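You operate a simulated robot arm through the tools that you are given. There is no shell and no other tool.

Carry out the task below with a simulated robot arm. There is one attempt and no reset: what you move stays moved.

## Task
Put the tube carton named on the parts ticket and the tyre levers in the job tray.
Fine: the levers lie in the yellow drawer; shut it again. Set down upright: what you pick out.

It is judged by the outcome, as a careful person would: the job done as asked, and still so three seconds after it is handed in. It fails if anything else is knocked over, pushed out of place, dropped, spilled or broken.

## Robot
A 7-joint arm with a two-finger parallel gripper, fixed in place. Base frame: the origin is on the floor under the middle of its stand, x ahead of it, y to its left, z up; the work surface is at about z = 920. Units: mm, degrees, N and s.
It reaches about 1372 mm from its shoulder. Its first joint turns from -149.0 to 149.0 degrees. Payload 3.43 kg.
The tool frame sits at the grasp point between the pads (the TCP): z along the fingers, y along the line on which they close. The tips reach 30 mm beyond it. The gripper opens to 94 mm. The fingers are 28 mm wide and 10 mm thick; the gripper's body (50 by 96 mm) begins 55 mm behind the TCP.
Orientation is told as [roll, pitch, yaw] about the base's x, y, z axes, in that order, counted from this pose: with the fingers straight down and closing along the base's y, the tool's x points along the base's -x, its y along +y and its z along -z.

## Interface
- The arm moves only by the tool step_arm. Its argument "plan" is a list of rows, each an object (a shift or turn left out is 0, a gripper value left out holds the last) with "slide": the shift along the tool's x, y, z in mm, a list of three; "rot": the turn, a rotation vector about the tool's x, y, z in degrees, a list of three; "fingers": the finger opening in mm, from 0 to 94. In form: [{"slide": [x, y, z], "rot": [wx, wy, wz], "fingers": fingers}, ...]. A call has 1 to 20 rows; each row is the pose to reach, as a shift and turn from the pose commanded when the call began, along the tool's axes at that moment. Rows are played at 5 a second. More than 50 mm and 8.6 degrees between two rows, or a gripper value outside its range, and nothing of the call is played. A pose out of reach is approached as far as the arm can. The call stops where the force on the tool passes 40 N (or 10 N more than at its start, if that is more) or the arm is blocked; 0.2 s more then pass. Each finger travels about 45 mm/s and halts on what it meets, pressing with about 27 N; the grip force reading is that of the motor and also rises with nothing between the fingers. The clock runs only during rows and for 0.2 s after the last one: add rows that repeat a pose to give the fingers time. The reply holds the time, the measured pose of the TCP, the force on the tool along the base axes, the opening and the grip force, in the units named above and with some noise, with the torque about the TCP (base axes, N m) and any sound that the robot's microphone picked up.
- Cameras (640 x 400 px; columns grow to the right, rows downward): "scene" is fixed at [49.4, -650.1, 1502.9]; the picture's right is [0.08, -1.00, 0.00], its down [-0.76, -0.06, -0.65] and it looks along [0.65, 0.06, -0.76] (base axes); focal length 214 px, centre (320, 200). "wrist" rides on the gripper at [76, 14, -103] in the tool frame; the picture's right is [-0.18, 0.98, 0.00], its down [-0.75, -0.14, -0.64] and it looks along [-0.63, -0.12, 0.77] (tool axes); focal length 243 px, centre (320, 200). There is no depth. A picture from a camera that has moved, and an enlarged one, comes with that camera's place and axes in the base frame and with its lens.
- camera(camera): a new picture of that camera. It takes no simulated time.
- zoom(camera, box): a new picture of the part [left, top, right, bottom] of that camera's present view, enlarged. It takes no simulated time.
- finish_job(): hands the job in; it is judged then, once.

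Places have to be worked out from the pictures, the camera data and where the tool is seen. Open the gripper and draw the arm clear of the work before you hand the job in, unless the task says otherwise.

The tools are called after "Call:" as name(argument=value, ...) on one line, values as JSON. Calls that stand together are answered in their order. step_arm: Moves the arm, as the interface text tells. Its arguments: {"type":"object","properties":{"plan":{"type":"array"}},"required":["plan"]} The other tools are called the same way: camera (camera) takes a picture; zoom (camera, box) takes an enlarged picture of a part of a camera's view; finish_job () hands the job in.

At the start:

```text
time: 0.0
eef_pos: [822.6, -546.8, 1210.1]
tcp_rot: [0.1, 0.0, -0.1]
ft_force: [-1.0, 0.2, -0.1]
moment: [-0.02, -0.04, 0.01]
width: 94.0
grip_force: 0.1
```

scene: 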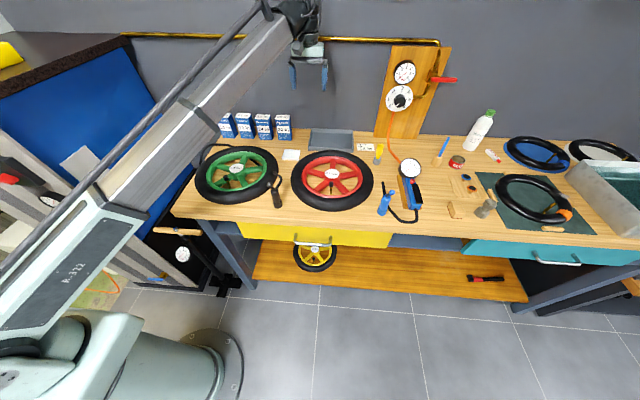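
wrist: 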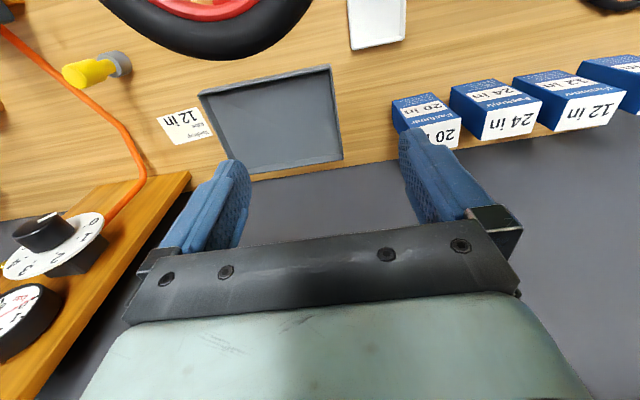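

I start by looking closely at the ticket(s), the cartons, the tray and the yellow drawer.

Call:
zoom(camera="scene", box=[200, 90, 400, 215])

Call:
zoom(camera="scene", box=[220, 200, 420, 325])

Call:
zoom(camera="wrist", box=[140, 60, 400, 220])

Call:
zoom(camera="wrist", box=[380, 40, 640, 200])

```text
3.20 times, centred on (300, 152) of scene
camera zoom: at [49.4, -650.1, 1502.9], right [0.08, -1.0, 0.0], down [-0.76, -0.06, -0.65], along [0.65, 0.06, -0.76], focal length 686 px, centre (384, 352)
```

zoom: 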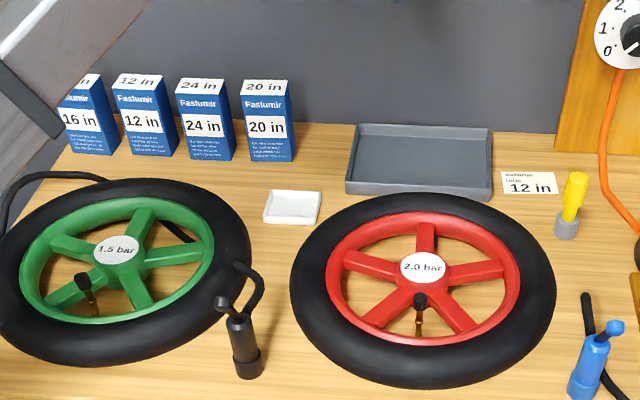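

```text
3.20 times, centred on (320, 262) of scene
camera zoom: at [49.4, -650.1, 1502.9], right [0.08, -1.0, 0.0], down [-0.76, -0.06, -0.65], along [0.65, 0.06, -0.76], focal length 686 px, centre (320, 0)
```

zoom: 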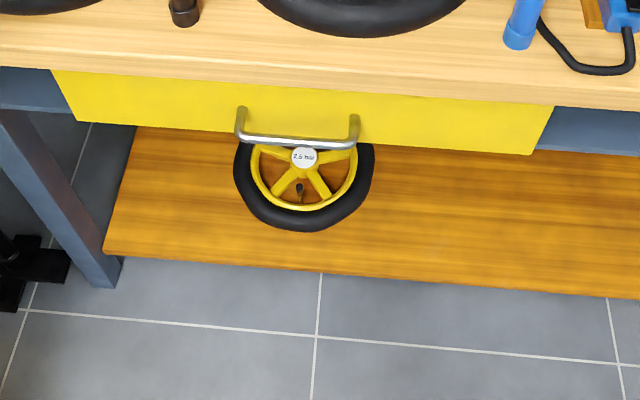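

```text
2.46 times, centred on (270, 140) of wrist
camera zoom: at [745.5, -532.4, 1312.8], right [0.18, 0.98, 0.0], down [0.75, -0.14, 0.64], along [0.63, -0.12, -0.77], focal length 597 px, centre (443, 348)
```

zoom: 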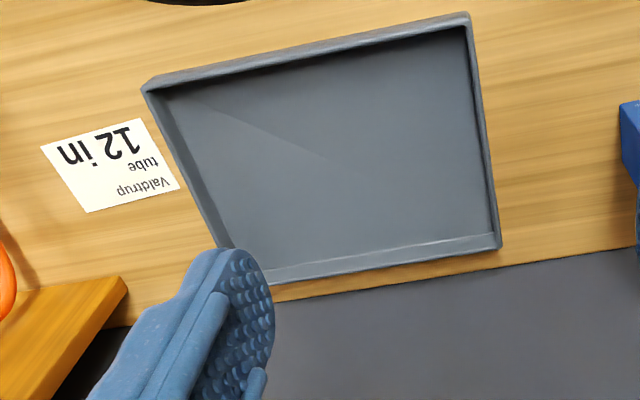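

```text
2.46 times, centred on (510, 120) of wrist
camera zoom: at [745.5, -532.4, 1312.8], right [0.18, 0.98, 0.0], down [0.75, -0.14, 0.64], along [0.63, -0.12, -0.77], focal length 597 px, centre (-148, 397)
```

zoom: 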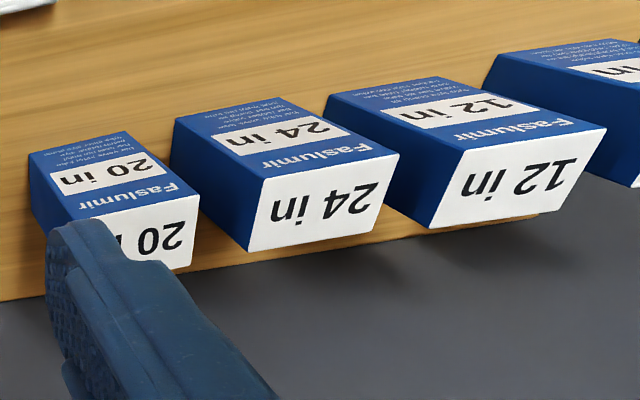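

The ticket beside the tray reads "Valdtrup tube 12 in", so the 12 in carton is the one wanted (third from the right in the row as seen in the scene). Next I look more closely at the drawer handle and the bench edge for geometry.

Call:
zoom(camera="scene", box=[270, 210, 350, 260])

Call:
zoom(camera="scene", box=[200, 95, 300, 157])

Call:
zoom(camera="scene", box=[340, 120, 540, 245])

Call:
zoom(camera="scene", box=[0, 200, 240, 350])

```text
8.00 times, centred on (310, 235) of scene
camera zoom: at [49.4, -650.1, 1502.9], right [0.08, -1.0, 0.0], down [-0.76, -0.06, -0.65], along [0.65, 0.06, -0.76], focal length 1716 px, centre (400, -80)
```

zoom: 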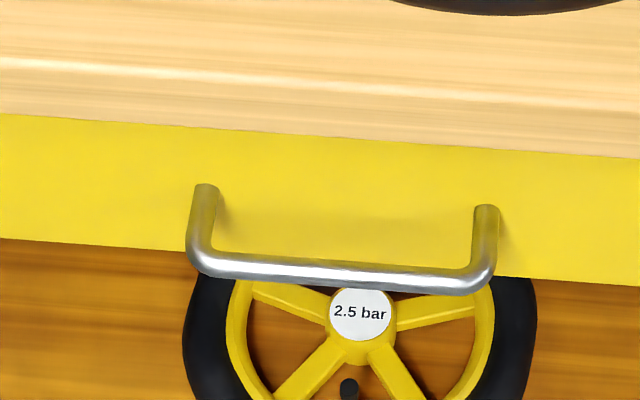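

```text
6.40 times, centred on (250, 126) of scene
camera zoom: at [49.4, -650.1, 1502.9], right [0.08, -1.0, 0.0], down [-0.76, -0.06, -0.65], along [0.65, 0.06, -0.76], focal length 1373 px, centre (768, 674)
```

zoom: 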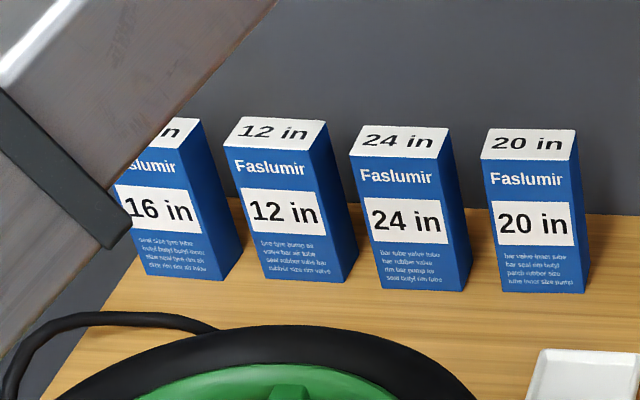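

```text
3.20 times, centred on (440, 182) of scene
camera zoom: at [49.4, -650.1, 1502.9], right [0.08, -1.0, 0.0], down [-0.76, -0.06, -0.65], along [0.65, 0.06, -0.76], focal length 686 px, centre (-64, 256)
```

zoom: 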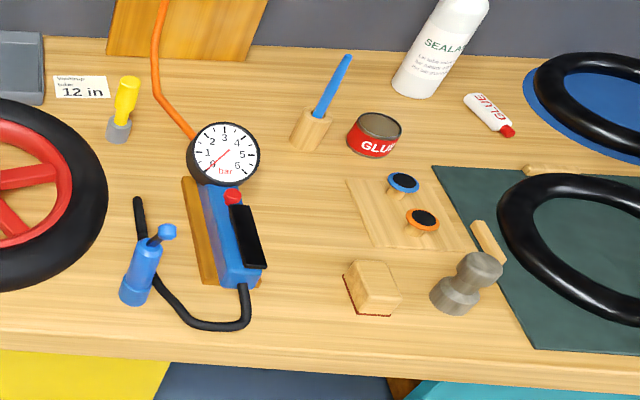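

```text
2.67 times, centred on (120, 275) of scene
camera zoom: at [49.4, -650.1, 1502.9], right [0.08, -1.0, 0.0], down [-0.76, -0.06, -0.65], along [0.65, 0.06, -0.76], focal length 572 px, centre (853, 0)
```

zoom: 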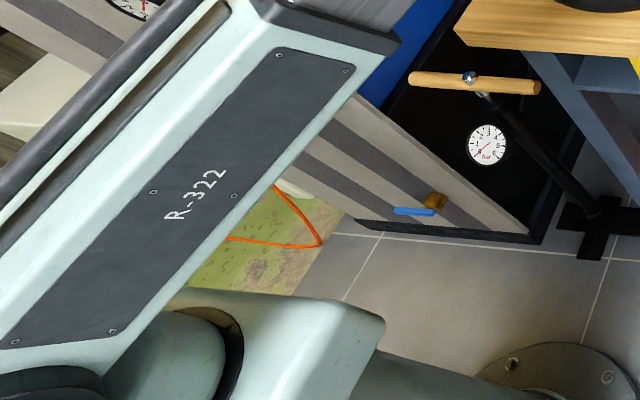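

The levers' drawer handle appears to be a horizontal bar at about x 423, y -528…-657, z 822, and the 12 in carton at about (920, -237), roughly 60 wide, 40 deep and 104 tall. I first turn the gripper 90° so it closes along base x, while moving above the carton row at a safe height.

Call:
step_arm(plan=[{"slide": [-6, 26, 0], "rot": [0, 0, 7.5], "fingers": 94}, {"slide": [-12, 52, 0], "rot": [0, 0, 15]}, {"slide": [-18, 78, 0], "rot": [0, 0, 22.5]}, {"slide": [-24, 104, 0], "rot": [0, 0, 30]}, {"slide": [-30, 130, 0], "rot": [0, 0, 37.5]}, {"slide": [-36, 156, 0], "rot": [0, 0, 45]}, {"slide": [-42, 182, 0], "rot": [0, 0, 52.5]}, {"slide": [-48, 208, 0], "rot": [0, 0, 60]}, {"slide": [-54, 234, 0], "rot": [0, 0, 67.5]}, {"slide": [-60, 260, 0], "rot": [0, 0, 75]}, {"slide": [-66, 286, 0], "rot": [0, 0, 82.5]}, {"slide": [-70, 306, 0], "rot": [0, 0, 90]}, {"slide": [-70, 306, 0], "rot": [0, 0, 90]}])

```text
time: 0.8
eef_pos: [838.2, -483.1, 1210.9]
tcp_rot: [-0.2, -0.2, -18.4]
ft_force: [0.9, -0.2, -1.5]
moment: [-0.13, -0.01, -0.07]
width: 93.7
grip_force: 0.0
stopped in row 3: the force on the tool passed its limit at 45 N (the readings are from after the stop); the commanded pose is now the measured one
```

The move stopped on a 45 N spike although the readings after it are near zero, so I look to see whether anything was touched.

Call:
camera(camera="scene")

Call:
camera(camera="wrist")

```text
taken
```

scene: 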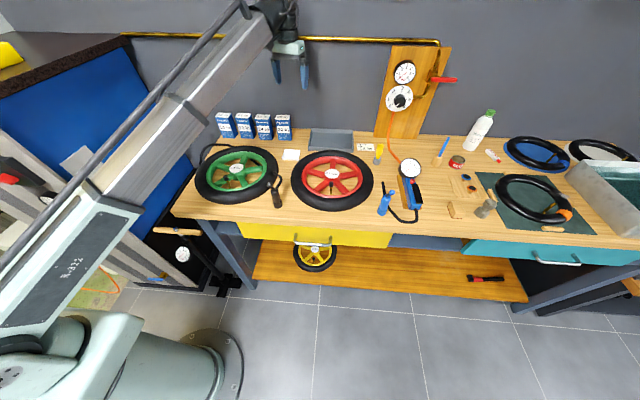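

```text
taken
camera wrist: at [769.6, -445.1, 1314.5], right [0.49, 0.87, 0.0], down [0.67, -0.37, 0.65], along [0.56, -0.32, -0.76], focal length 243 px, centre (320, 200)
```

wrist: 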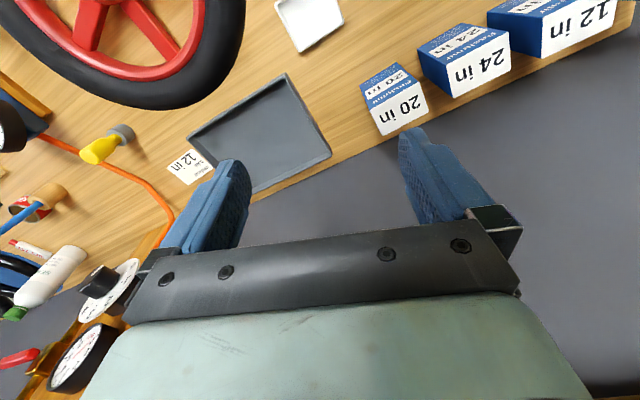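

Nothing is near the gripper, so the spike looks inertial from the quick combined move. I continue the same move more gently.

Call:
step_arm(plan=[{"slide": [0.4, 4, 0], "rot": [0, 0, 1.1]}, {"slide": [1.4, 14, 0], "rot": [0, 0, 4]}, {"slide": [2.8, 28, 0], "rot": [0, 0, 8]}, {"slide": [4.2, 42, 0], "rot": [0, 0, 12]}, {"slide": [5.6, 56, 0], "rot": [0, 0, 16]}, {"slide": [7, 70, 0], "rot": [0, 0, 20]}, {"slide": [8.4, 84, 0], "rot": [0, 0, 24]}, {"slide": [9.8, 98, 0], "rot": [0, 0, 28]}, {"slide": [11.2, 112, 0], "rot": [0, 0, 32]}, {"slide": [12.6, 126, 0], "rot": [0, 0, 36]}, {"slide": [14, 140, 0], "rot": [0, 0, 40]}, {"slide": [15.4, 154, 0], "rot": [0, 0, 44]}, {"slide": [16.8, 168, 0], "rot": [0, 0, 48]}, {"slide": [18.2, 182, 0], "rot": [0, 0, 52]}, {"slide": [19.6, 196, 0], "rot": [0, 0, 56]}, {"slide": [21, 210, 0], "rot": [0, 0, 60]}, {"slide": [22.4, 224, 0], "rot": [0, 0, 64]}, {"slide": [23.8, 238, 0], "rot": [0, 0, 68]}, {"slide": [25, 248, 0], "rot": [0, 0, 71]}, {"slide": [25.4, 251, 0], "rot": [0, 0, 71.6]}])

```text
time: 5.0
eef_pos: [893.7, -236.5, 1211.1]
tcp_rot: [0.2, -0.2, -90.2]
ft_force: [-0.8, -0.1, -0.5]
moment: [0.0, -0.01, 0.01]
width: 93.9
grip_force: 0.1
```

The arm reached (894, -237, 1211) with yaw -90, closing along base x. I look at the carton row from here.

Call:
camera(camera="wrist")

Call:
zoom(camera="scene", box=[180, 0, 340, 160])

```text
taken
camera wrist: at [906.8, -160.1, 1314.3], right [0.98, -0.19, 0.0], down [-0.15, -0.75, 0.64], along [-0.12, -0.63, -0.76], focal length 243 px, centre (320, 200)
```

wrist: 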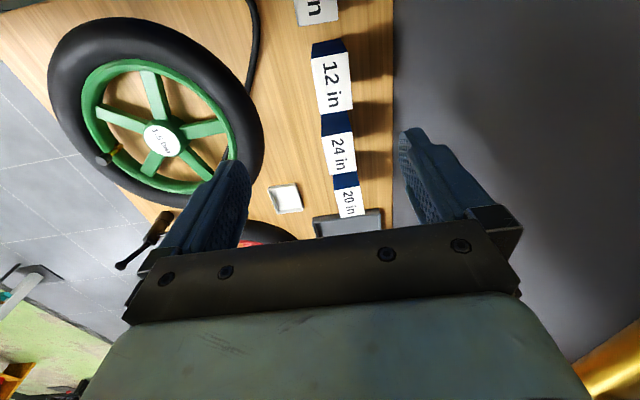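

```text
2.50 times, centred on (260, 80) of scene
camera zoom: at [49.4, -650.1, 1502.9], right [0.08, -1.0, 0.0], down [-0.76, -0.06, -0.65], along [0.65, 0.06, -0.76], focal length 536 px, centre (470, 500)
```

zoom: 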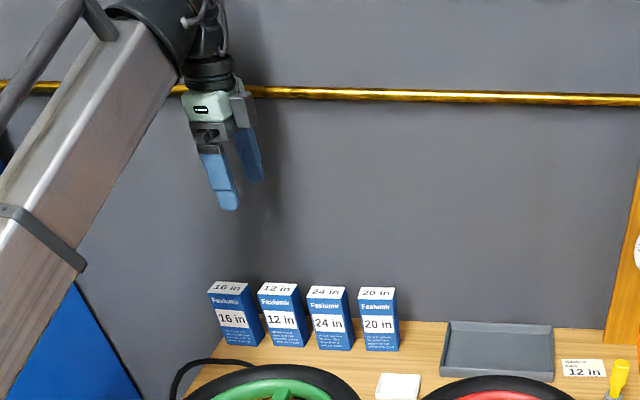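

The golden pipe on the wall sits at about the wrist's height and its distance is uncertain, so I raise the hand 80 mm to triangulate it before going further in toward the wall.

Call:
step_arm(plan=[{"slide": [0, 0, -4]}, {"slide": [0, 0, -16]}, {"slide": [0, 0, -32]}, {"slide": [0, 0, -48]}, {"slide": [0, 0, -64]}, {"slide": [0, 0, -76]}, {"slide": [0, 0, -80]}])

Call:
camera(camera="wrist")

```text
time: 6.5
eef_pos: [905.7, -238.6, 1267.8]
tcp_rot: [2.6, -1.0, -90.1]
ft_force: [-0.6, 0.0, -0.6]
moment: [0.0, 0.01, -0.02]
width: 94.0
grip_force: 0.1
out of reach, approached as far as the arm can: row 3, 4, 5, 6, 7
```

```text
taken
camera wrist: at [914.3, -161.7, 1369.2], right [0.98, -0.19, 0.05], down [-0.17, -0.74, 0.65], along [-0.08, -0.64, -0.76], focal length 243 px, centre (320, 200)
```

wrist: 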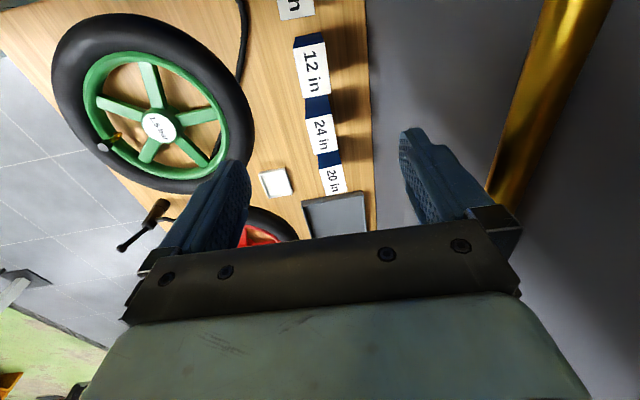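

The pipe comes out at about x 987, z 1290 (radius ~14), which would leave the upright wrist almost no clearance over the cartons. I zoom in on the cartons to locate them and their gaps precisely.

Call:
zoom(camera="wrist", box=[240, 0, 400, 100])

Call:
zoom(camera="wrist", box=[240, 100, 400, 240])

```text
4.00 times, centred on (320, 50) of wrist
camera zoom: at [914.3, -161.7, 1369.2], right [0.98, -0.19, 0.05], down [-0.17, -0.74, 0.65], along [-0.08, -0.64, -0.76], focal length 970 px, centre (320, 800)
```

zoom: 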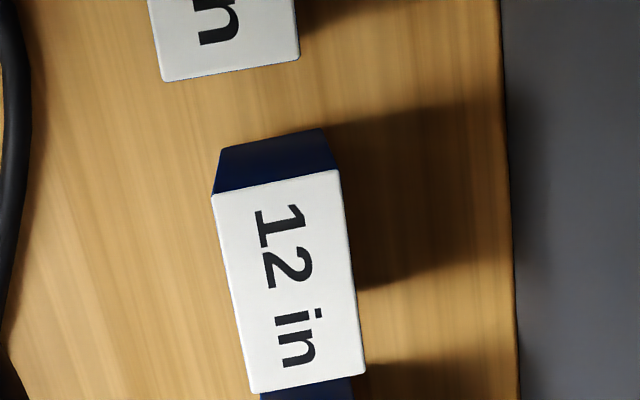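

```text
2.86 times, centred on (320, 170) of wrist
camera zoom: at [914.3, -161.7, 1369.2], right [0.98, -0.19, 0.05], down [-0.17, -0.74, 0.65], along [-0.08, -0.64, -0.76], focal length 693 px, centre (320, 286)
```

zoom: 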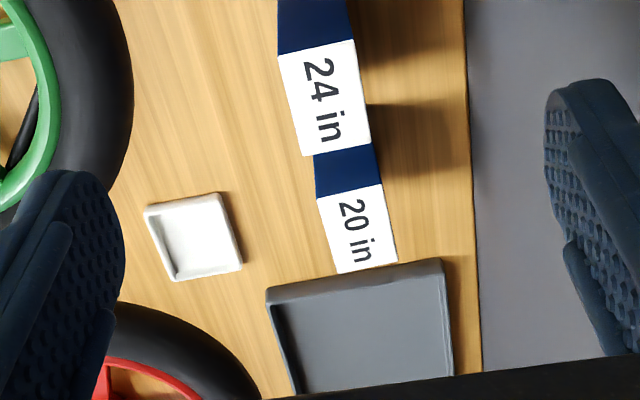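

The 12 in carton stands at about x 889–929, y -209…-269, top at z 1020, with ~29 mm gaps either side. That suggests gripping it across y with the hand tilted back from the pipe. Since the present yaw suits the drawer handle, I do the drawer first and back away from the wall.

Call:
step_arm(plan=[{"slide": [0, -4, 4]}, {"slide": [0, -14, 16]}, {"slide": [0, -30, 30]}, {"slide": [0, -48, 45]}, {"slide": [0, -66, 60]}, {"slide": [0, -84, 72]}, {"slide": [0, -102, 80]}, {"slide": [0, -120, 80]}, {"slide": [0, -138, 80]}, {"slide": [0, -156, 80]}, {"slide": [0, -174, 80]}, {"slide": [0, -192, 80]}, {"slide": [0, -206, 80]}, {"slide": [0, -214, 80]}, {"slide": [0, -216, 80]}])

```text
time: 9.8
eef_pos: [706.6, -244.6, 1158.9]
tcp_rot: [2.2, -0.9, -90.0]
ft_force: [0.5, -0.2, 0.9]
moment: [0.0, -0.02, -0.02]
width: 94.0
grip_force: 0.1
out of reach, approached as far as the arm can: row 1, 2, 3, 4, 8, 9, 10, 11, 12, 13, 14, 15
```

The arm reports "out of reach" here although this spot is close in, so a joint limit may be near with this yaw. I check the arm's posture.

Call:
camera(camera="scene")

Call:
camera(camera="wrist")

```text
taken
```

scene: 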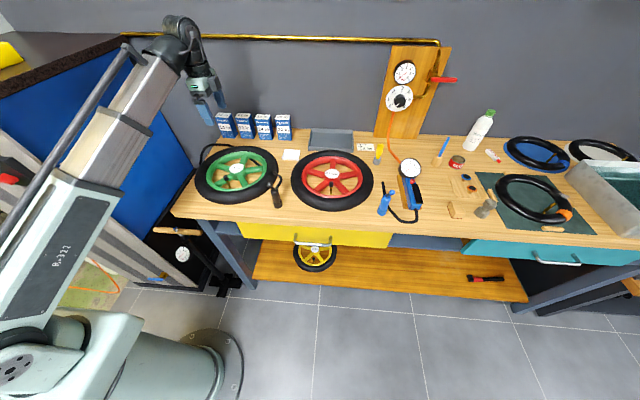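

```text
taken
camera wrist: at [715.5, -166.8, 1261.6], right [0.98, -0.19, 0.04], down [-0.17, -0.74, 0.65], along [-0.09, -0.64, -0.76], focal length 243 px, centre (320, 200)
```

wrist: 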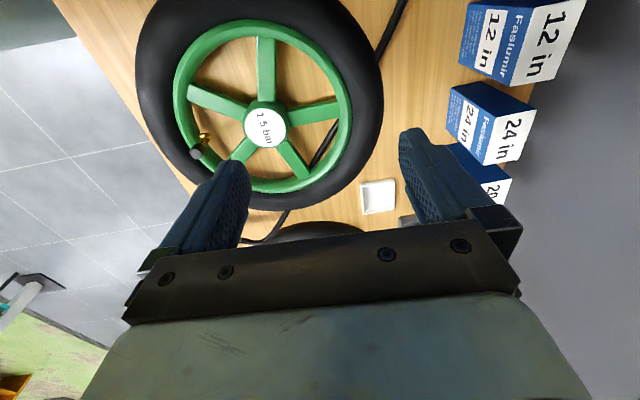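

I turn the yaw back by 45° to see whether the orientation limit frees up.

Call:
step_arm(plan=[{"rot": [0, 0, -2]}, {"rot": [0, 0, -7]}, {"rot": [0, 0, -12]}, {"rot": [0, 0, -17]}, {"rot": [0, 0, -22]}, {"rot": [0, 0, -27]}, {"rot": [0, 0, -32]}, {"rot": [0, 0, -37]}, {"rot": [0, 0, -42]}, {"rot": [0, 0, -45]}, {"rot": [0, 0, -45]}])

```text
time: 12.2
eef_pos: [712.2, -247.5, 1145.9]
tcp_rot: [0.2, -1.0, -45.1]
ft_force: [-1.1, 0.8, -0.5]
moment: [0.0, 0.02, 0.06]
width: 94.0
grip_force: 0.0
out of reach, approached as far as the arm can: row 1, 2, 3, 4, 5, 6, 7, 8, 9, 10, 11
```

It still can't hold that position, so a minimum-reach limit at this height is likely. I move lower and toward the drawer side while watching the readings.

Call:
step_arm(plan=[{"slide": [-4, -5, 4]}, {"slide": [-14, -18, 10]}, {"slide": [-27, -34, 20]}, {"slide": [-40, -51, 30]}, {"slide": [-53, -67, 40]}, {"slide": [-66, -84, 50]}, {"slide": [-79, -100, 60]}, {"slide": [-92, -117, 60]}, {"slide": [-105, -133, 60]}, {"slide": [-118, -150, 60]}, {"slide": [-131, -166, 60]}, {"slide": [-144, -183, 60]}, {"slide": [-153, -195, 60]}, {"slide": [-156, -198, 60]}])

```text
time: 15.2
eef_pos: [680.2, -498.7, 1086.3]
tcp_rot: [0.0, -0.3, -45.2]
ft_force: [-0.3, -0.7, 0.2]
moment: [0.01, -0.01, -0.01]
width: 93.9
grip_force: 0.0
```

This pose is fully reached and the commanded pose matches the measured one again. I continue toward a spot in front of the drawer while turning the yaw to -90.

Call:
step_arm(plan=[{"slide": [1, -4, 0], "rot": [0, 0, 1]}, {"slide": [4, -15, 0], "rot": [0, 0, 4]}, {"slide": [8, -30, 0], "rot": [0, 0, 8]}, {"slide": [12, -45, 0], "rot": [0, 0, 12]}, {"slide": [16, -60, 0], "rot": [0, 0, 16]}, {"slide": [20, -75, 0], "rot": [0, 0, 20]}, {"slide": [24, -90, 0], "rot": [0, 0, 24]}, {"slide": [28, -105, 0], "rot": [0, 0, 28]}, {"slide": [32, -120, 0], "rot": [0, 0, 32]}, {"slide": [36, -135, 0], "rot": [0, 0, 36]}, {"slide": [40, -150, 0], "rot": [0, 0, 40]}, {"slide": [44, -167, 0], "rot": [0, 0, 43]}, {"slide": [47, -177, 0], "rot": [0, 0, 44.8]}, {"slide": [47.4, -179, 0], "rot": [0, 0, 44.8]}])

Call:
camera(camera="scene")

```text
time: 18.1
eef_pos: [521.4, -591.0, 1087.2]
tcp_rot: [0.2, -0.2, -89.9]
ft_force: [-0.5, -0.5, 0.1]
moment: [0.03, 0.05, -0.01]
width: 94.1
grip_force: 0.0
```

```text
taken
```

scene: 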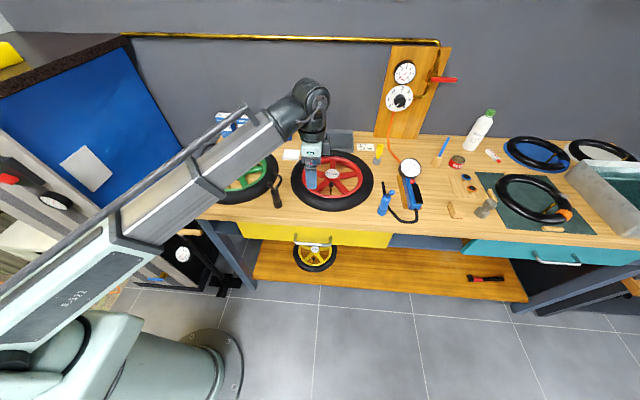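

Reached (521, -591, 1087). Now I draw back in front of the bench edge, lower a little and start tilting the fingers forward (30°).

Call:
step_arm(plan=[{"slide": [0, -4, 0], "rot": [-1, 0, 0]}, {"slide": [0, -16, 0], "rot": [-3, 0, 0]}, {"slide": [0, -32, 0], "rot": [-6, 0, 0]}, {"slide": [0, -48, 0], "rot": [-9, 0, 0]}, {"slide": [0, -64, 0], "rot": [-12, 0, 0]}, {"slide": [0, -80, 4], "rot": [-15, 0, 0]}, {"slide": [0, -96, 12], "rot": [-18, 0, 0]}, {"slide": [0, -112, 24], "rot": [-21, 0, 0]}, {"slide": [0, -128, 36], "rot": [-24, 0, 0]}, {"slide": [0, -144, 48], "rot": [-26, 0, 0]}, {"slide": [0, -160, 60], "rot": [-28, 0, 0]}, {"slide": [0, -172, 70], "rot": [-29, 0, 0]}, {"slide": [0, -178, 78], "rot": [-30, 0, 0]}, {"slide": [0, -180, 80], "rot": [-30, 0, 0]}])

Call:
camera(camera="wrist")

Call:
camera(camera="scene")

```text
time: 21.1
eef_pos: [341.5, -590.8, 1005.7]
tcp_rot: [30.2, -0.2, -89.9]
ft_force: [-0.3, 0.4, 0.4]
moment: [0.04, 0.02, 0.02]
width: 94.0
grip_force: 0.0
```

```text
taken
camera wrist: at [300.5, -515.5, 1101.8], right [0.85, -0.18, 0.5], down [-0.44, -0.75, 0.49], along [0.28, -0.63, -0.72], focal length 243 px, centre (320, 200)
```

wrist: 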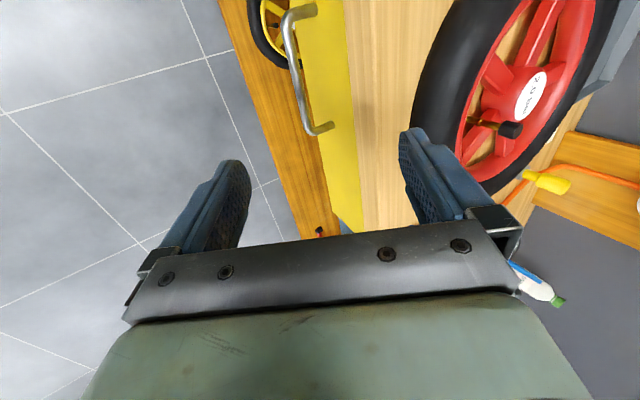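

```text
taken
```

scene: 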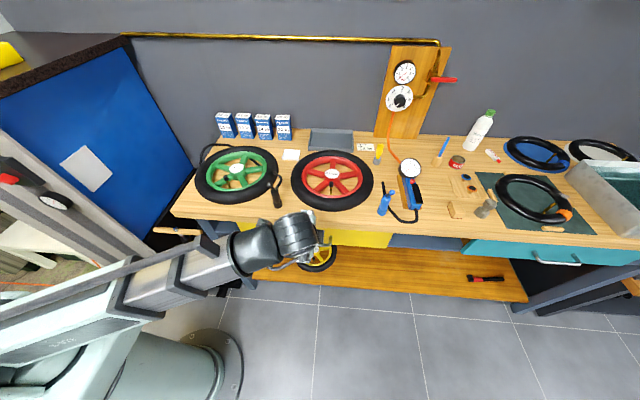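

All reached at 30° tilt, and the wrist camera now sees the handle. I zoom in to place it precisely.

Call:
zoom(camera="wrist", box=[230, 0, 410, 150])

```text
2.67 times, centred on (320, 75) of wrist
camera zoom: at [300.5, -515.5, 1101.8], right [0.85, -0.18, 0.5], down [-0.44, -0.75, 0.49], along [0.28, -0.63, -0.72], focal length 647 px, centre (320, 533)
```

zoom: 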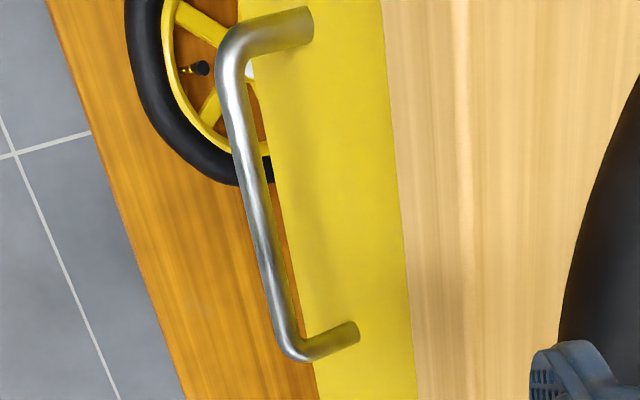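

The handle bar comes out at about x 415, z 826, running y -525…-648, with the drawer face at x ≈ 451. I go to a pre-grasp 60 mm off it with 60° tilt and the fingers narrowed to 32 mm.

Call:
step_arm(plan=[{"slide": [0, -2, 4], "rot": [-1, 0, 0], "fingers": 80}, {"slide": [0.5, -6, 14], "rot": [-4, 0, 0], "fingers": 65}, {"slide": [1, -13, 28], "rot": [-7, 0, 0], "fingers": 50}, {"slide": [1.5, -20, 42], "rot": [-10, 0, 0], "fingers": 40}, {"slide": [2, -27, 56], "rot": [-13, 0, 0], "fingers": 32}, {"slide": [2.3, -34, 70], "rot": [-16, 0, 0]}, {"slide": [2.6, -41, 84], "rot": [-19, 0, 0]}, {"slide": [3, -48, 98], "rot": [-22, 0, 0]}, {"slide": [3.3, -54, 112], "rot": [-25, 0, 0]}, {"slide": [3.6, -59, 122], "rot": [-28, 0, 0]}, {"slide": [3.8, -62, 128], "rot": [-30, 0, 0]}, {"slide": [3.8, -62.2, 130], "rot": [-30, 0, 0]}])

Call:
camera(camera="wrist")

Call:
zoom(camera="scene", box=[220, 190, 420, 315])

```text
time: 23.8
eef_pos: [352.9, -587.3, 863.2]
tcp_rot: [60.2, -0.2, -89.9]
ft_force: [0.1, -1.1, -0.8]
moment: [0.02, -0.01, 0.03]
width: 32.0
grip_force: 0.1
```

```text
taken
camera wrist: at [269.4, -512.4, 927.0], right [0.49, -0.18, 0.85], down [-0.63, -0.75, 0.2], along [0.61, -0.63, -0.48], focal length 243 px, centre (320, 200)
```

wrist: 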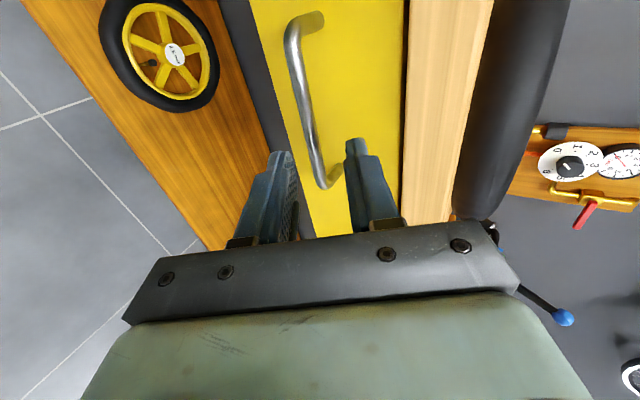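

```text
3.20 times, centred on (320, 252) of scene
camera zoom: at [49.4, -650.1, 1502.9], right [0.08, -1.0, 0.0], down [-0.76, -0.06, -0.65], along [0.65, 0.06, -0.76], focal length 686 px, centre (320, 32)
```

zoom: 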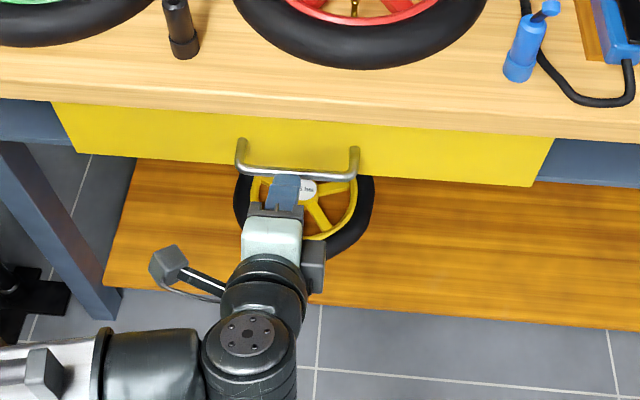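

The bar sits about 6 mm to the lower-finger side of my approach line. I shift by that, advance 65 mm onto the bar, and close on it.

Call:
step_arm(plan=[{"slide": [0, -3, 3]}, {"slide": [0, -6, 10]}, {"slide": [0, -6, 20]}, {"slide": [0, -6, 30]}, {"slide": [0, -6, 40]}, {"slide": [0, -6, 48]}, {"slide": [0, -6, 55]}, {"slide": [0, -6, 61]}, {"slide": [0, -6, 65]}, {"slide": [0, -6, 65]}])

Call:
camera(camera="wrist")

Call:
zoom(camera="scene", box=[270, 210, 350, 260])

```text
time: 25.9
eef_pos: [406.6, -588.7, 824.7]
tcp_rot: [60.1, -0.2, -89.9]
ft_force: [0.4, -0.2, -0.3]
moment: [0.0, 0.03, 0.02]
width: 31.9
grip_force: 0.1
```

```text
taken
camera wrist: at [323.5, -512.5, 888.1], right [0.49, -0.18, 0.85], down [-0.63, -0.75, 0.2], along [0.61, -0.63, -0.48], focal length 243 px, centre (320, 200)
```

wrist: 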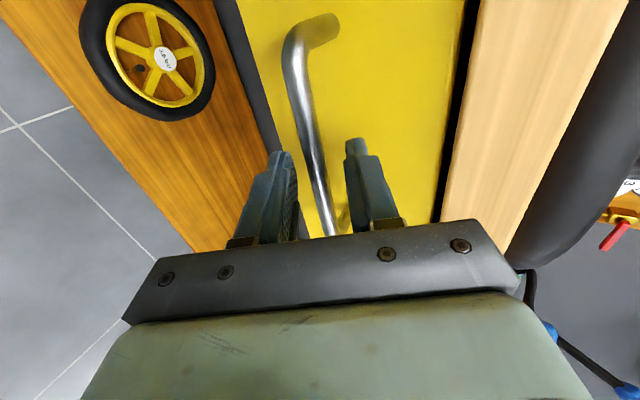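

```text
8.00 times, centred on (310, 235) of scene
camera zoom: at [49.4, -650.1, 1502.9], right [0.08, -1.0, 0.0], down [-0.76, -0.06, -0.65], along [0.65, 0.06, -0.76], focal length 1716 px, centre (400, -80)
```

zoom: 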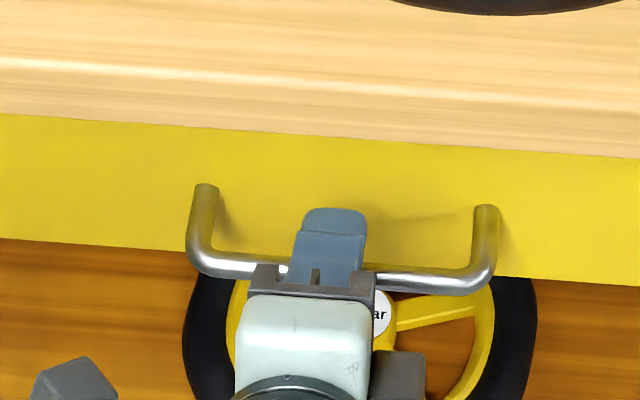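

The bar is between the fingers. I close on it.

Call:
step_arm(plan=[{"fingers": 20}, {"fingers": 8}, {"fingers": 4}, {"fingers": 4}, {"fingers": 4}])

Call:
camera(camera="wrist")

```text
time: 27.1
eef_pos: [405.4, -588.5, 823.1]
tcp_rot: [60.0, -0.3, -89.9]
ft_force: [-11.5, 3.5, -21.6]
moment: [-0.17, 0.48, -0.19]
width: 11.8
grip_force: 45.0
```

```text
taken
camera wrist: at [323.0, -512.5, 887.2], right [0.49, -0.18, 0.85], down [-0.62, -0.75, 0.2], along [0.61, -0.63, -0.48], focal length 243 px, centre (320, 200)
```

wrist: 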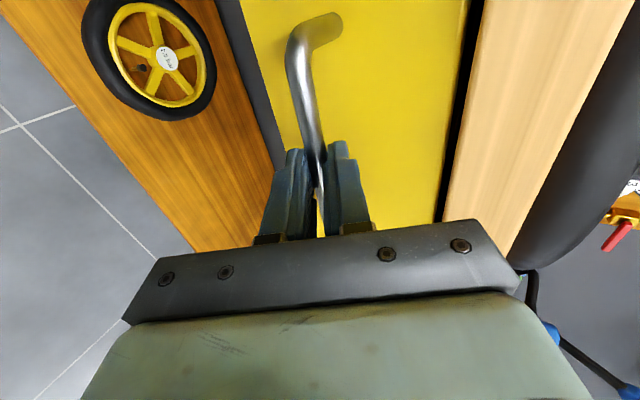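

The fingers hold the bar (11.8 mm), with about 25 N sideways load because the bar is slightly low. I relieve that by 2.5 mm first.

Call:
step_arm(plan=[{"slide": [0, -1, 0]}, {"slide": [0, -2.5, 0]}, {"slide": [0, -2.5, 0]}])

```text
time: 27.9
eef_pos: [406.1, -589.0, 823.6]
tcp_rot: [60.4, -0.1, -90.0]
ft_force: [0.1, -8.3, 1.1]
moment: [0.42, -0.03, 1.1]
width: 11.7
grip_force: 45.1
```

Load is relieved. Now I pull straight back along -x, 130 mm to begin with.

Call:
step_arm(plan=[{"slide": [0, -1, -1.73]}, {"slide": [0, -3, -5.2]}, {"slide": [0, -6, -10.4]}, {"slide": [0, -10, -17.3]}, {"slide": [0, -15, -26]}, {"slide": [0, -20, -34.6]}, {"slide": [0, -25, -43.3]}, {"slide": [0, -30, -52]}, {"slide": [0, -35, -60.6]}, {"slide": [0, -40, -69.3]}, {"slide": [0, -45, -77.9]}, {"slide": [0, -50, -86.6]}, {"slide": [0, -55, -95.3]}, {"slide": [0, -60, -103.9]}, {"slide": [0, -64, -110.9]}, {"slide": [0, -65, -112.6]}, {"slide": [0, -65, -112.6]}])

Call:
camera(camera="scene")

```text
time: 31.6
eef_pos: [274.6, -588.1, 822.9]
tcp_rot: [60.4, -0.2, -90.0]
ft_force: [-0.1, -19.3, 12.1]
moment: [-0.04, -0.23, 0.18]
width: 11.7
grip_force: 44.6
```

```text
taken
```

scene: 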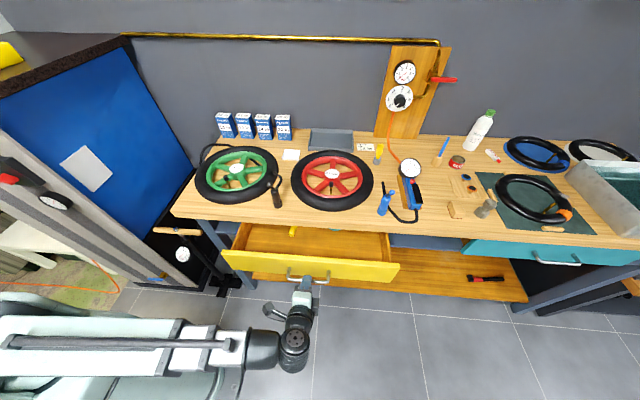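

The drawer is sliding out and something yellow shows inside near its back. I keep pulling another 120 mm.

Call:
step_arm(plan=[{"slide": [-0.5, -1, -1.73]}, {"slide": [-1, -3, -5.2]}, {"slide": [-1, -6, -10.4]}, {"slide": [-1, -10, -17.3]}, {"slide": [-1, -15, -26]}, {"slide": [-1, -20, -34.6]}, {"slide": [-1, -25, -43.3]}, {"slide": [-1, -30, -52]}, {"slide": [-1, -35, -60.6]}, {"slide": [-1, -40, -69.3]}, {"slide": [-1, -45, -77.9]}, {"slide": [-1, -50, -86.6]}, {"slide": [-1, -55, -95.3]}, {"slide": [-1, -59, -102.2]}, {"slide": [-1, -60, -103.9]}, {"slide": [-1, -60, -103.9]}])

Call:
camera(camera="scene")

```text
time: 35.0
eef_pos: [154.3, -586.6, 823.0]
tcp_rot: [60.3, -0.2, -89.9]
ft_force: [0.3, 16.5, 24.1]
moment: [-0.4, -0.47, -0.52]
width: 11.8
grip_force: 45.0
```

```text
taken
```

scene: 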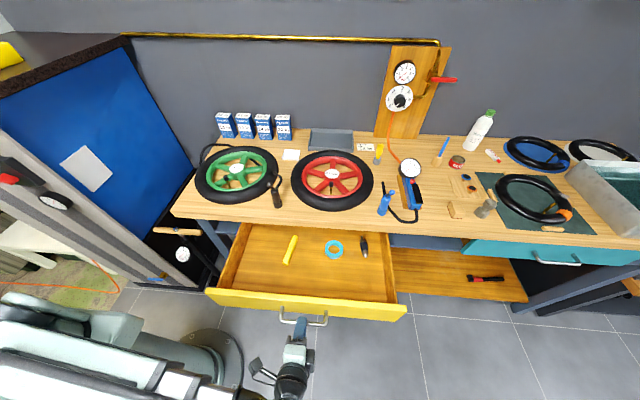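

The drawer is open about 250 mm. I zoom in on its contents.

Call:
zoom(camera="scene", box=[200, 215, 410, 330])

Call:
zoom(camera="scene", box=[270, 225, 330, 270])

Call:
zoom(camera="scene", box=[320, 225, 380, 270])

```text
3.05 times, centred on (305, 272) of scene
camera zoom: at [49.4, -650.1, 1502.9], right [0.08, -1.0, 0.0], down [-0.76, -0.06, -0.65], along [0.65, 0.06, -0.76], focal length 654 px, centre (366, -21)
```

zoom: 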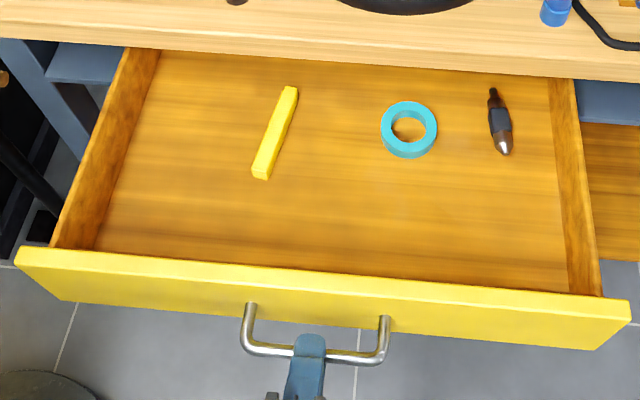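

```text
8.89 times, centred on (300, 248) of scene
camera zoom: at [49.4, -650.1, 1502.9], right [0.08, -1.0, 0.0], down [-0.76, -0.06, -0.65], along [0.65, 0.06, -0.76], focal length 1906 px, centre (498, -222)
```

zoom: 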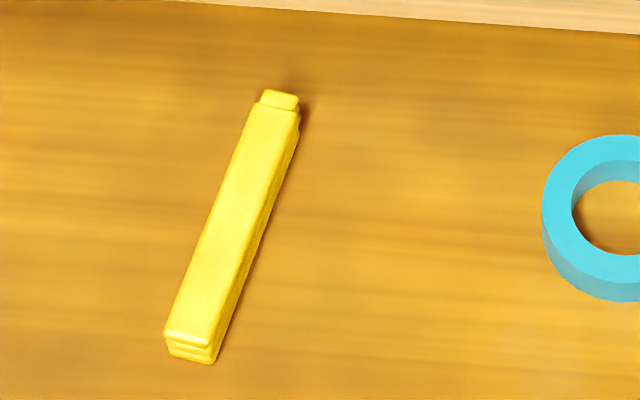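

```text
8.89 times, centred on (350, 248) of scene
camera zoom: at [49.4, -650.1, 1502.9], right [0.08, -1.0, 0.0], down [-0.76, -0.06, -0.65], along [0.65, 0.06, -0.76], focal length 1906 px, centre (53, -222)
```

zoom: 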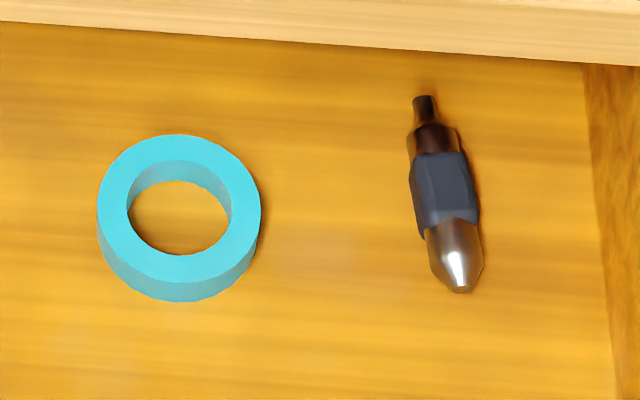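

The levers are the yellow nested stack (about 108 mm long, from (464,-524) to (357,-505)); its far end is still under the bench edge. I ease the side load and pull the drawer another ~55 mm for room.

Call:
step_arm(plan=[{"slide": [0.5, 1.7, -1]}, {"slide": [0.5, 0.7, -2.7]}, {"slide": [0.5, -1.3, -6.2]}, {"slide": [0.5, -4.3, -11.4]}, {"slide": [0.5, -8.3, -18.3]}, {"slide": [0.5, -12.3, -25.2]}, {"slide": [0.5, -16.3, -32.2]}, {"slide": [0.5, -20.3, -39.1]}, {"slide": [0.5, -23.8, -45.2]}, {"slide": [0.5, -25.8, -48.6]}, {"slide": [0.5, -25.8, -48.6]}])

Call:
zoom(camera="scene", box=[200, 215, 410, 345])

```text
time: 37.4
eef_pos: [99.8, -588.9, 823.7]
tcp_rot: [60.0, -0.1, -89.8]
ft_force: [-0.1, 16.0, -22.6]
moment: [0.52, 0.45, 1.28]
width: 11.4
grip_force: 45.2
```

```text
3.05 times, centred on (305, 280) of scene
camera zoom: at [49.4, -650.1, 1502.9], right [0.08, -1.0, 0.0], down [-0.76, -0.06, -0.65], along [0.65, 0.06, -0.76], focal length 654 px, centre (366, -44)
```

zoom: 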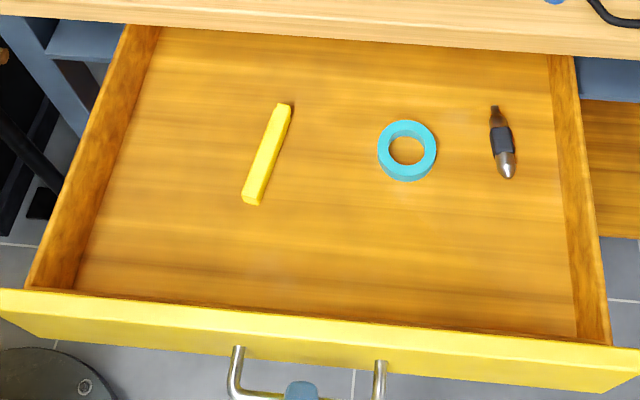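

The drawer is now open about 305 mm and the levers are well clear of the bench edge (centre about x 355). I release the handle and back straight off it.

Call:
step_arm(plan=[{"fingers": 20}, {"fingers": 34}, {"fingers": 34}, {"slide": [0, 0, -4], "fingers": 34}, {"slide": [0, 0, -12]}, {"slide": [0, 0, -24]}, {"slide": [0, 0, -36]}, {"slide": [0, 0, -48]}, {"slide": [0, 0, -56]}, {"slide": [0, 0, -60]}])

Call:
camera(camera="wrist")

Call:
camera(camera="scene")

```text
time: 39.5
eef_pos: [47.7, -589.5, 852.7]
tcp_rot: [60.2, -0.2, -89.9]
ft_force: [-0.8, 0.3, 0.3]
moment: [0.0, 0.03, -0.01]
width: 34.1
grip_force: 0.1
```

```text
taken
camera wrist: at [-35.8, -513.3, 917.1], right [0.49, -0.18, 0.85], down [-0.63, -0.75, 0.2], along [0.61, -0.63, -0.48], focal length 243 px, centre (320, 200)
```

wrist: 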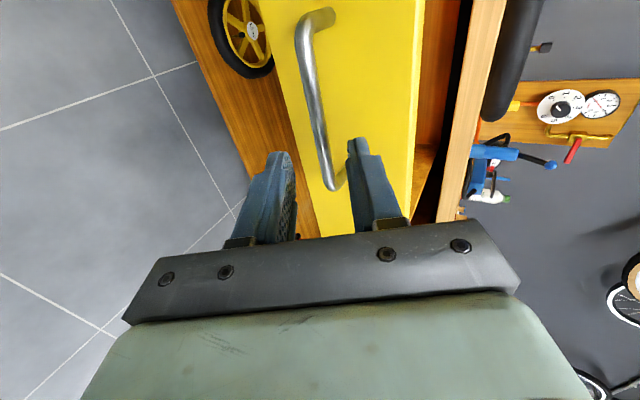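

```text
taken
```

scene: 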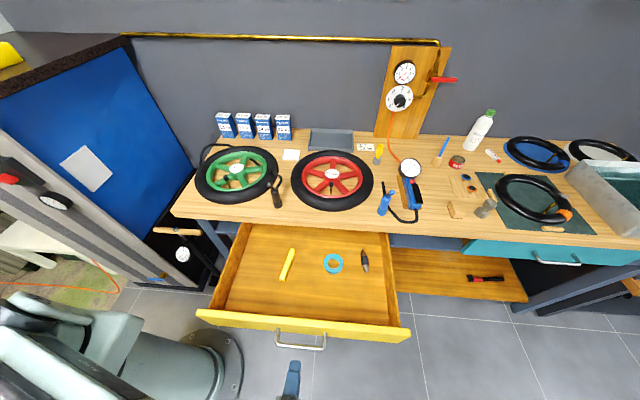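

Released cleanly. Next I rise above the drawer front, untilt the hand and come over the levers at a safe height.

Call:
step_arm(plan=[{"slide": [0, 4, -1.4], "rot": [0.5, 0, 0]}, {"slide": [0, 18, -6], "rot": [2, 0, 0]}, {"slide": [0, 38, -13], "rot": [5, 0, 0]}, {"slide": [0, 60, -20], "rot": [8, 0, 0]}, {"slide": [0, 82, -28], "rot": [11, 0, 0]}, {"slide": [0, 104, -35], "rot": [14, 0, 0]}, {"slide": [0, 126, -42], "rot": [17, 0, 0]}, {"slide": [0, 146, -46], "rot": [20, 0, 0]}, {"slide": [4, 164, -38], "rot": [24, 0, 0]}, {"slide": [8, 180, -26], "rot": [28, 0, 0]}, {"slide": [12, 196, -13], "rot": [32, 0, 0]}, {"slide": [16, 212, 0], "rot": [36, 0, 0]}, {"slide": [21, 228, 14], "rot": [40, 0, 0]}, {"slide": [26, 244, 28], "rot": [44, 0, 0]}, {"slide": [31, 260, 42], "rot": [48, 0, 0]}, {"slide": [36, 276, 56], "rot": [51, 0, 0]}, {"slide": [40, 292, 70], "rot": [54, 0, 0]}, {"slide": [45, 308, 84], "rot": [57, 0, 0]}, {"slide": [49, 320, 96], "rot": [59, 0, 0]}, {"slide": [50, 324, 101.5], "rot": [60, 0, 0]}])

Call:
camera(camera="scene")

```text
time: 43.8
eef_pos: [297.1, -537.3, 1084.3]
tcp_rot: [0.1, -0.4, -89.9]
ft_force: [-0.4, 0.3, 0.0]
moment: [-0.02, 0.02, -0.03]
width: 33.8
grip_force: 0.0
```

```text
taken
```

scene: 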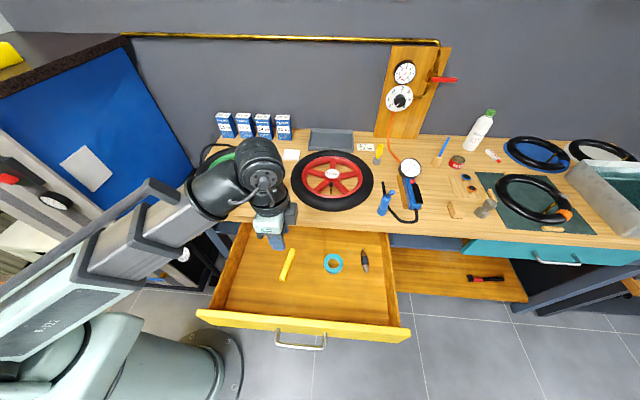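

Now I turn the gripper to yaw about -8° so it closes across the levers, moving roughly over them.

Call:
step_arm(plan=[{"slide": [1, 1, 1], "rot": [0, 0, -1.5]}, {"slide": [2, 3, 5], "rot": [0, 0, -6]}, {"slide": [3, 4, 9], "rot": [0, 0, -11]}, {"slide": [4, 5, 13], "rot": [0, 0, -16]}, {"slide": [5, 6, 17], "rot": [0, 0, -21]}, {"slide": [6, 8, 21], "rot": [0, 0, -26]}, {"slide": [8, 10, 25], "rot": [0, 0, -31]}, {"slide": [9, 12, 29], "rot": [0, 0, -36]}, {"slide": [10, 14, 33], "rot": [0, 0, -41]}, {"slide": [12, 16, 37], "rot": [0, 0, -46]}, {"slide": [14, 18, 41], "rot": [0, 0, -51]}, {"slide": [15, 20, 45], "rot": [0, 0, -56]}, {"slide": [16, 21, 49], "rot": [0, 0, -61]}, {"slide": [17, 22, 52], "rot": [0, 0, -66]}, {"slide": [18, 23, 55], "rot": [0, 0, -71]}, {"slide": [19, 24, 58], "rot": [0, 0, -76]}, {"slide": [20, 25, 60], "rot": [0, 0, -80]}, {"slide": [20, 25, 60], "rot": [0, 0, -81.6]}, {"slide": [20, 25, 60], "rot": [0, 0, -81.6]}])

Call:
camera(camera="wrist")

```text
time: 47.8
eef_pos: [321.0, -516.3, 1023.0]
tcp_rot: [-0.2, -0.2, -8.2]
ft_force: [-0.5, -0.2, 0.3]
moment: [-0.02, 0.03, -0.02]
width: 34.2
grip_force: 0.0
```

```text
taken
camera wrist: at [246.8, -492.4, 1127.1], right [0.32, 0.95, 0.0], down [0.72, -0.25, 0.65], along [0.61, -0.21, -0.76], focal length 243 px, centre (320, 200)
```

wrist: 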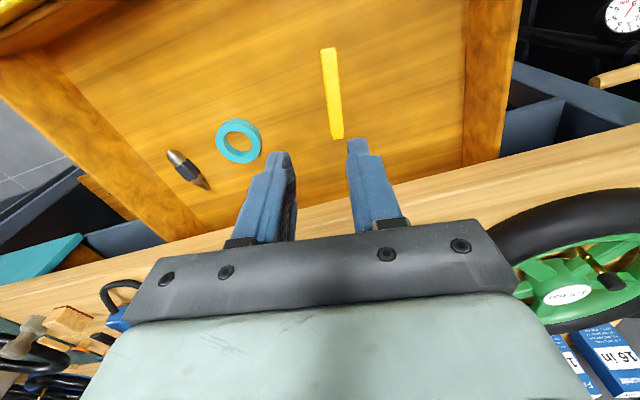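

The levers are ahead of the fingers in view. I zoom for a finer fix on their ends and the drawer floor.

Call:
zoom(camera="wrist", box=[270, 30, 390, 150])

```text
3.33 times, centred on (330, 90) of wrist
camera zoom: at [246.8, -492.4, 1127.1], right [0.32, 0.95, 0.0], down [0.72, -0.25, 0.65], along [0.61, -0.21, -0.76], focal length 809 px, centre (287, 567)
```

zoom: 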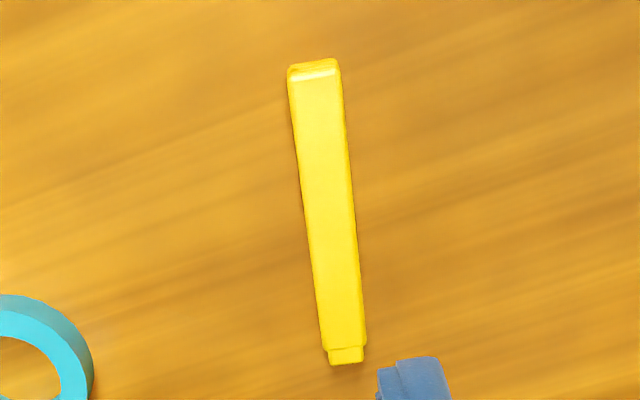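

Levers' centre is about (349, -508), axis about -10°, width ~20 mm. I align over it, open to 50 mm and lower to z 905 for a re-check.

Call:
step_arm(plan=[{"slide": [-4, 2, 3], "rot": [0, 0, 0.5], "fingers": 50}, {"slide": [-10, 4, 14], "rot": [0, 0, 1]}, {"slide": [-17, 7, 30], "rot": [0, 0, 1.8]}, {"slide": [-24, 10, 48], "rot": [0, 0, 1.8]}, {"slide": [-27.7, 11.4, 66], "rot": [0, 0, 1.8]}, {"slide": [-27.7, 11.4, 84], "rot": [0, 0, 1.8]}, {"slide": [-27.7, 11.4, 100], "rot": [0, 0, 1.8]}, {"slide": [-27.7, 11.4, 112], "rot": [0, 0, 1.8]}, {"slide": [-27.7, 11.4, 118], "rot": [0, 0, 1.8]}, {"slide": [-27.7, 11.4, 118], "rot": [0, 0, 1.8]}])

Call:
camera(camera="wrist")

Call:
zoom(camera="scene", box=[200, 180, 400, 305])

```text
time: 50.0
eef_pos: [351.0, -511.9, 905.0]
tcp_rot: [-0.2, -0.2, -10.2]
ft_force: [0.6, 0.8, -0.1]
moment: [0.0, -0.01, 0.05]
width: 49.9
grip_force: 0.0
```

```text
taken
camera wrist: at [277.5, -483.9, 1008.0], right [0.35, 0.94, 0.0], down [0.71, -0.27, 0.65], along [0.6, -0.23, -0.76], focal length 243 px, centre (320, 200)
```

wrist: 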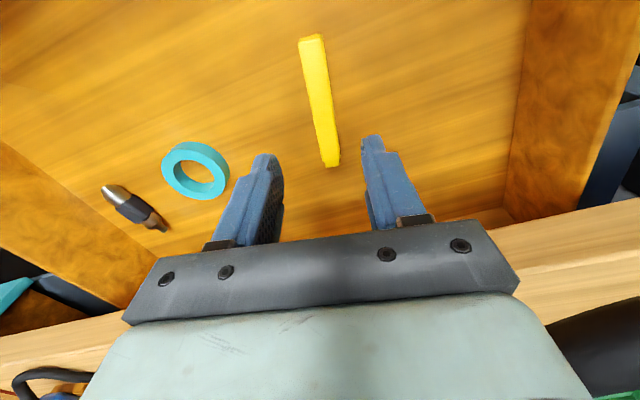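

```text
3.20 times, centred on (300, 242) of scene
camera zoom: at [49.4, -650.1, 1502.9], right [0.08, -1.0, 0.0], down [-0.76, -0.06, -0.65], along [0.65, 0.06, -0.76], focal length 686 px, centre (384, 64)
```

zoom: 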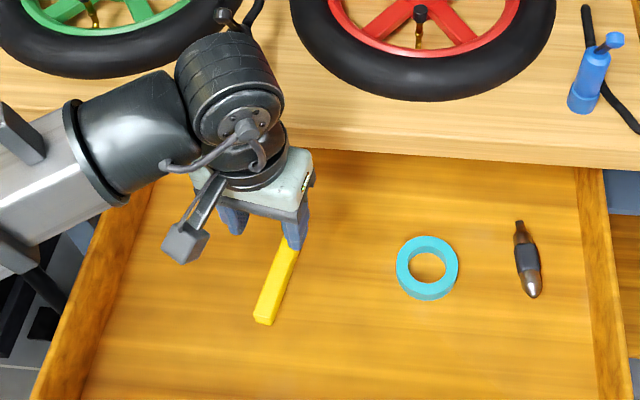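

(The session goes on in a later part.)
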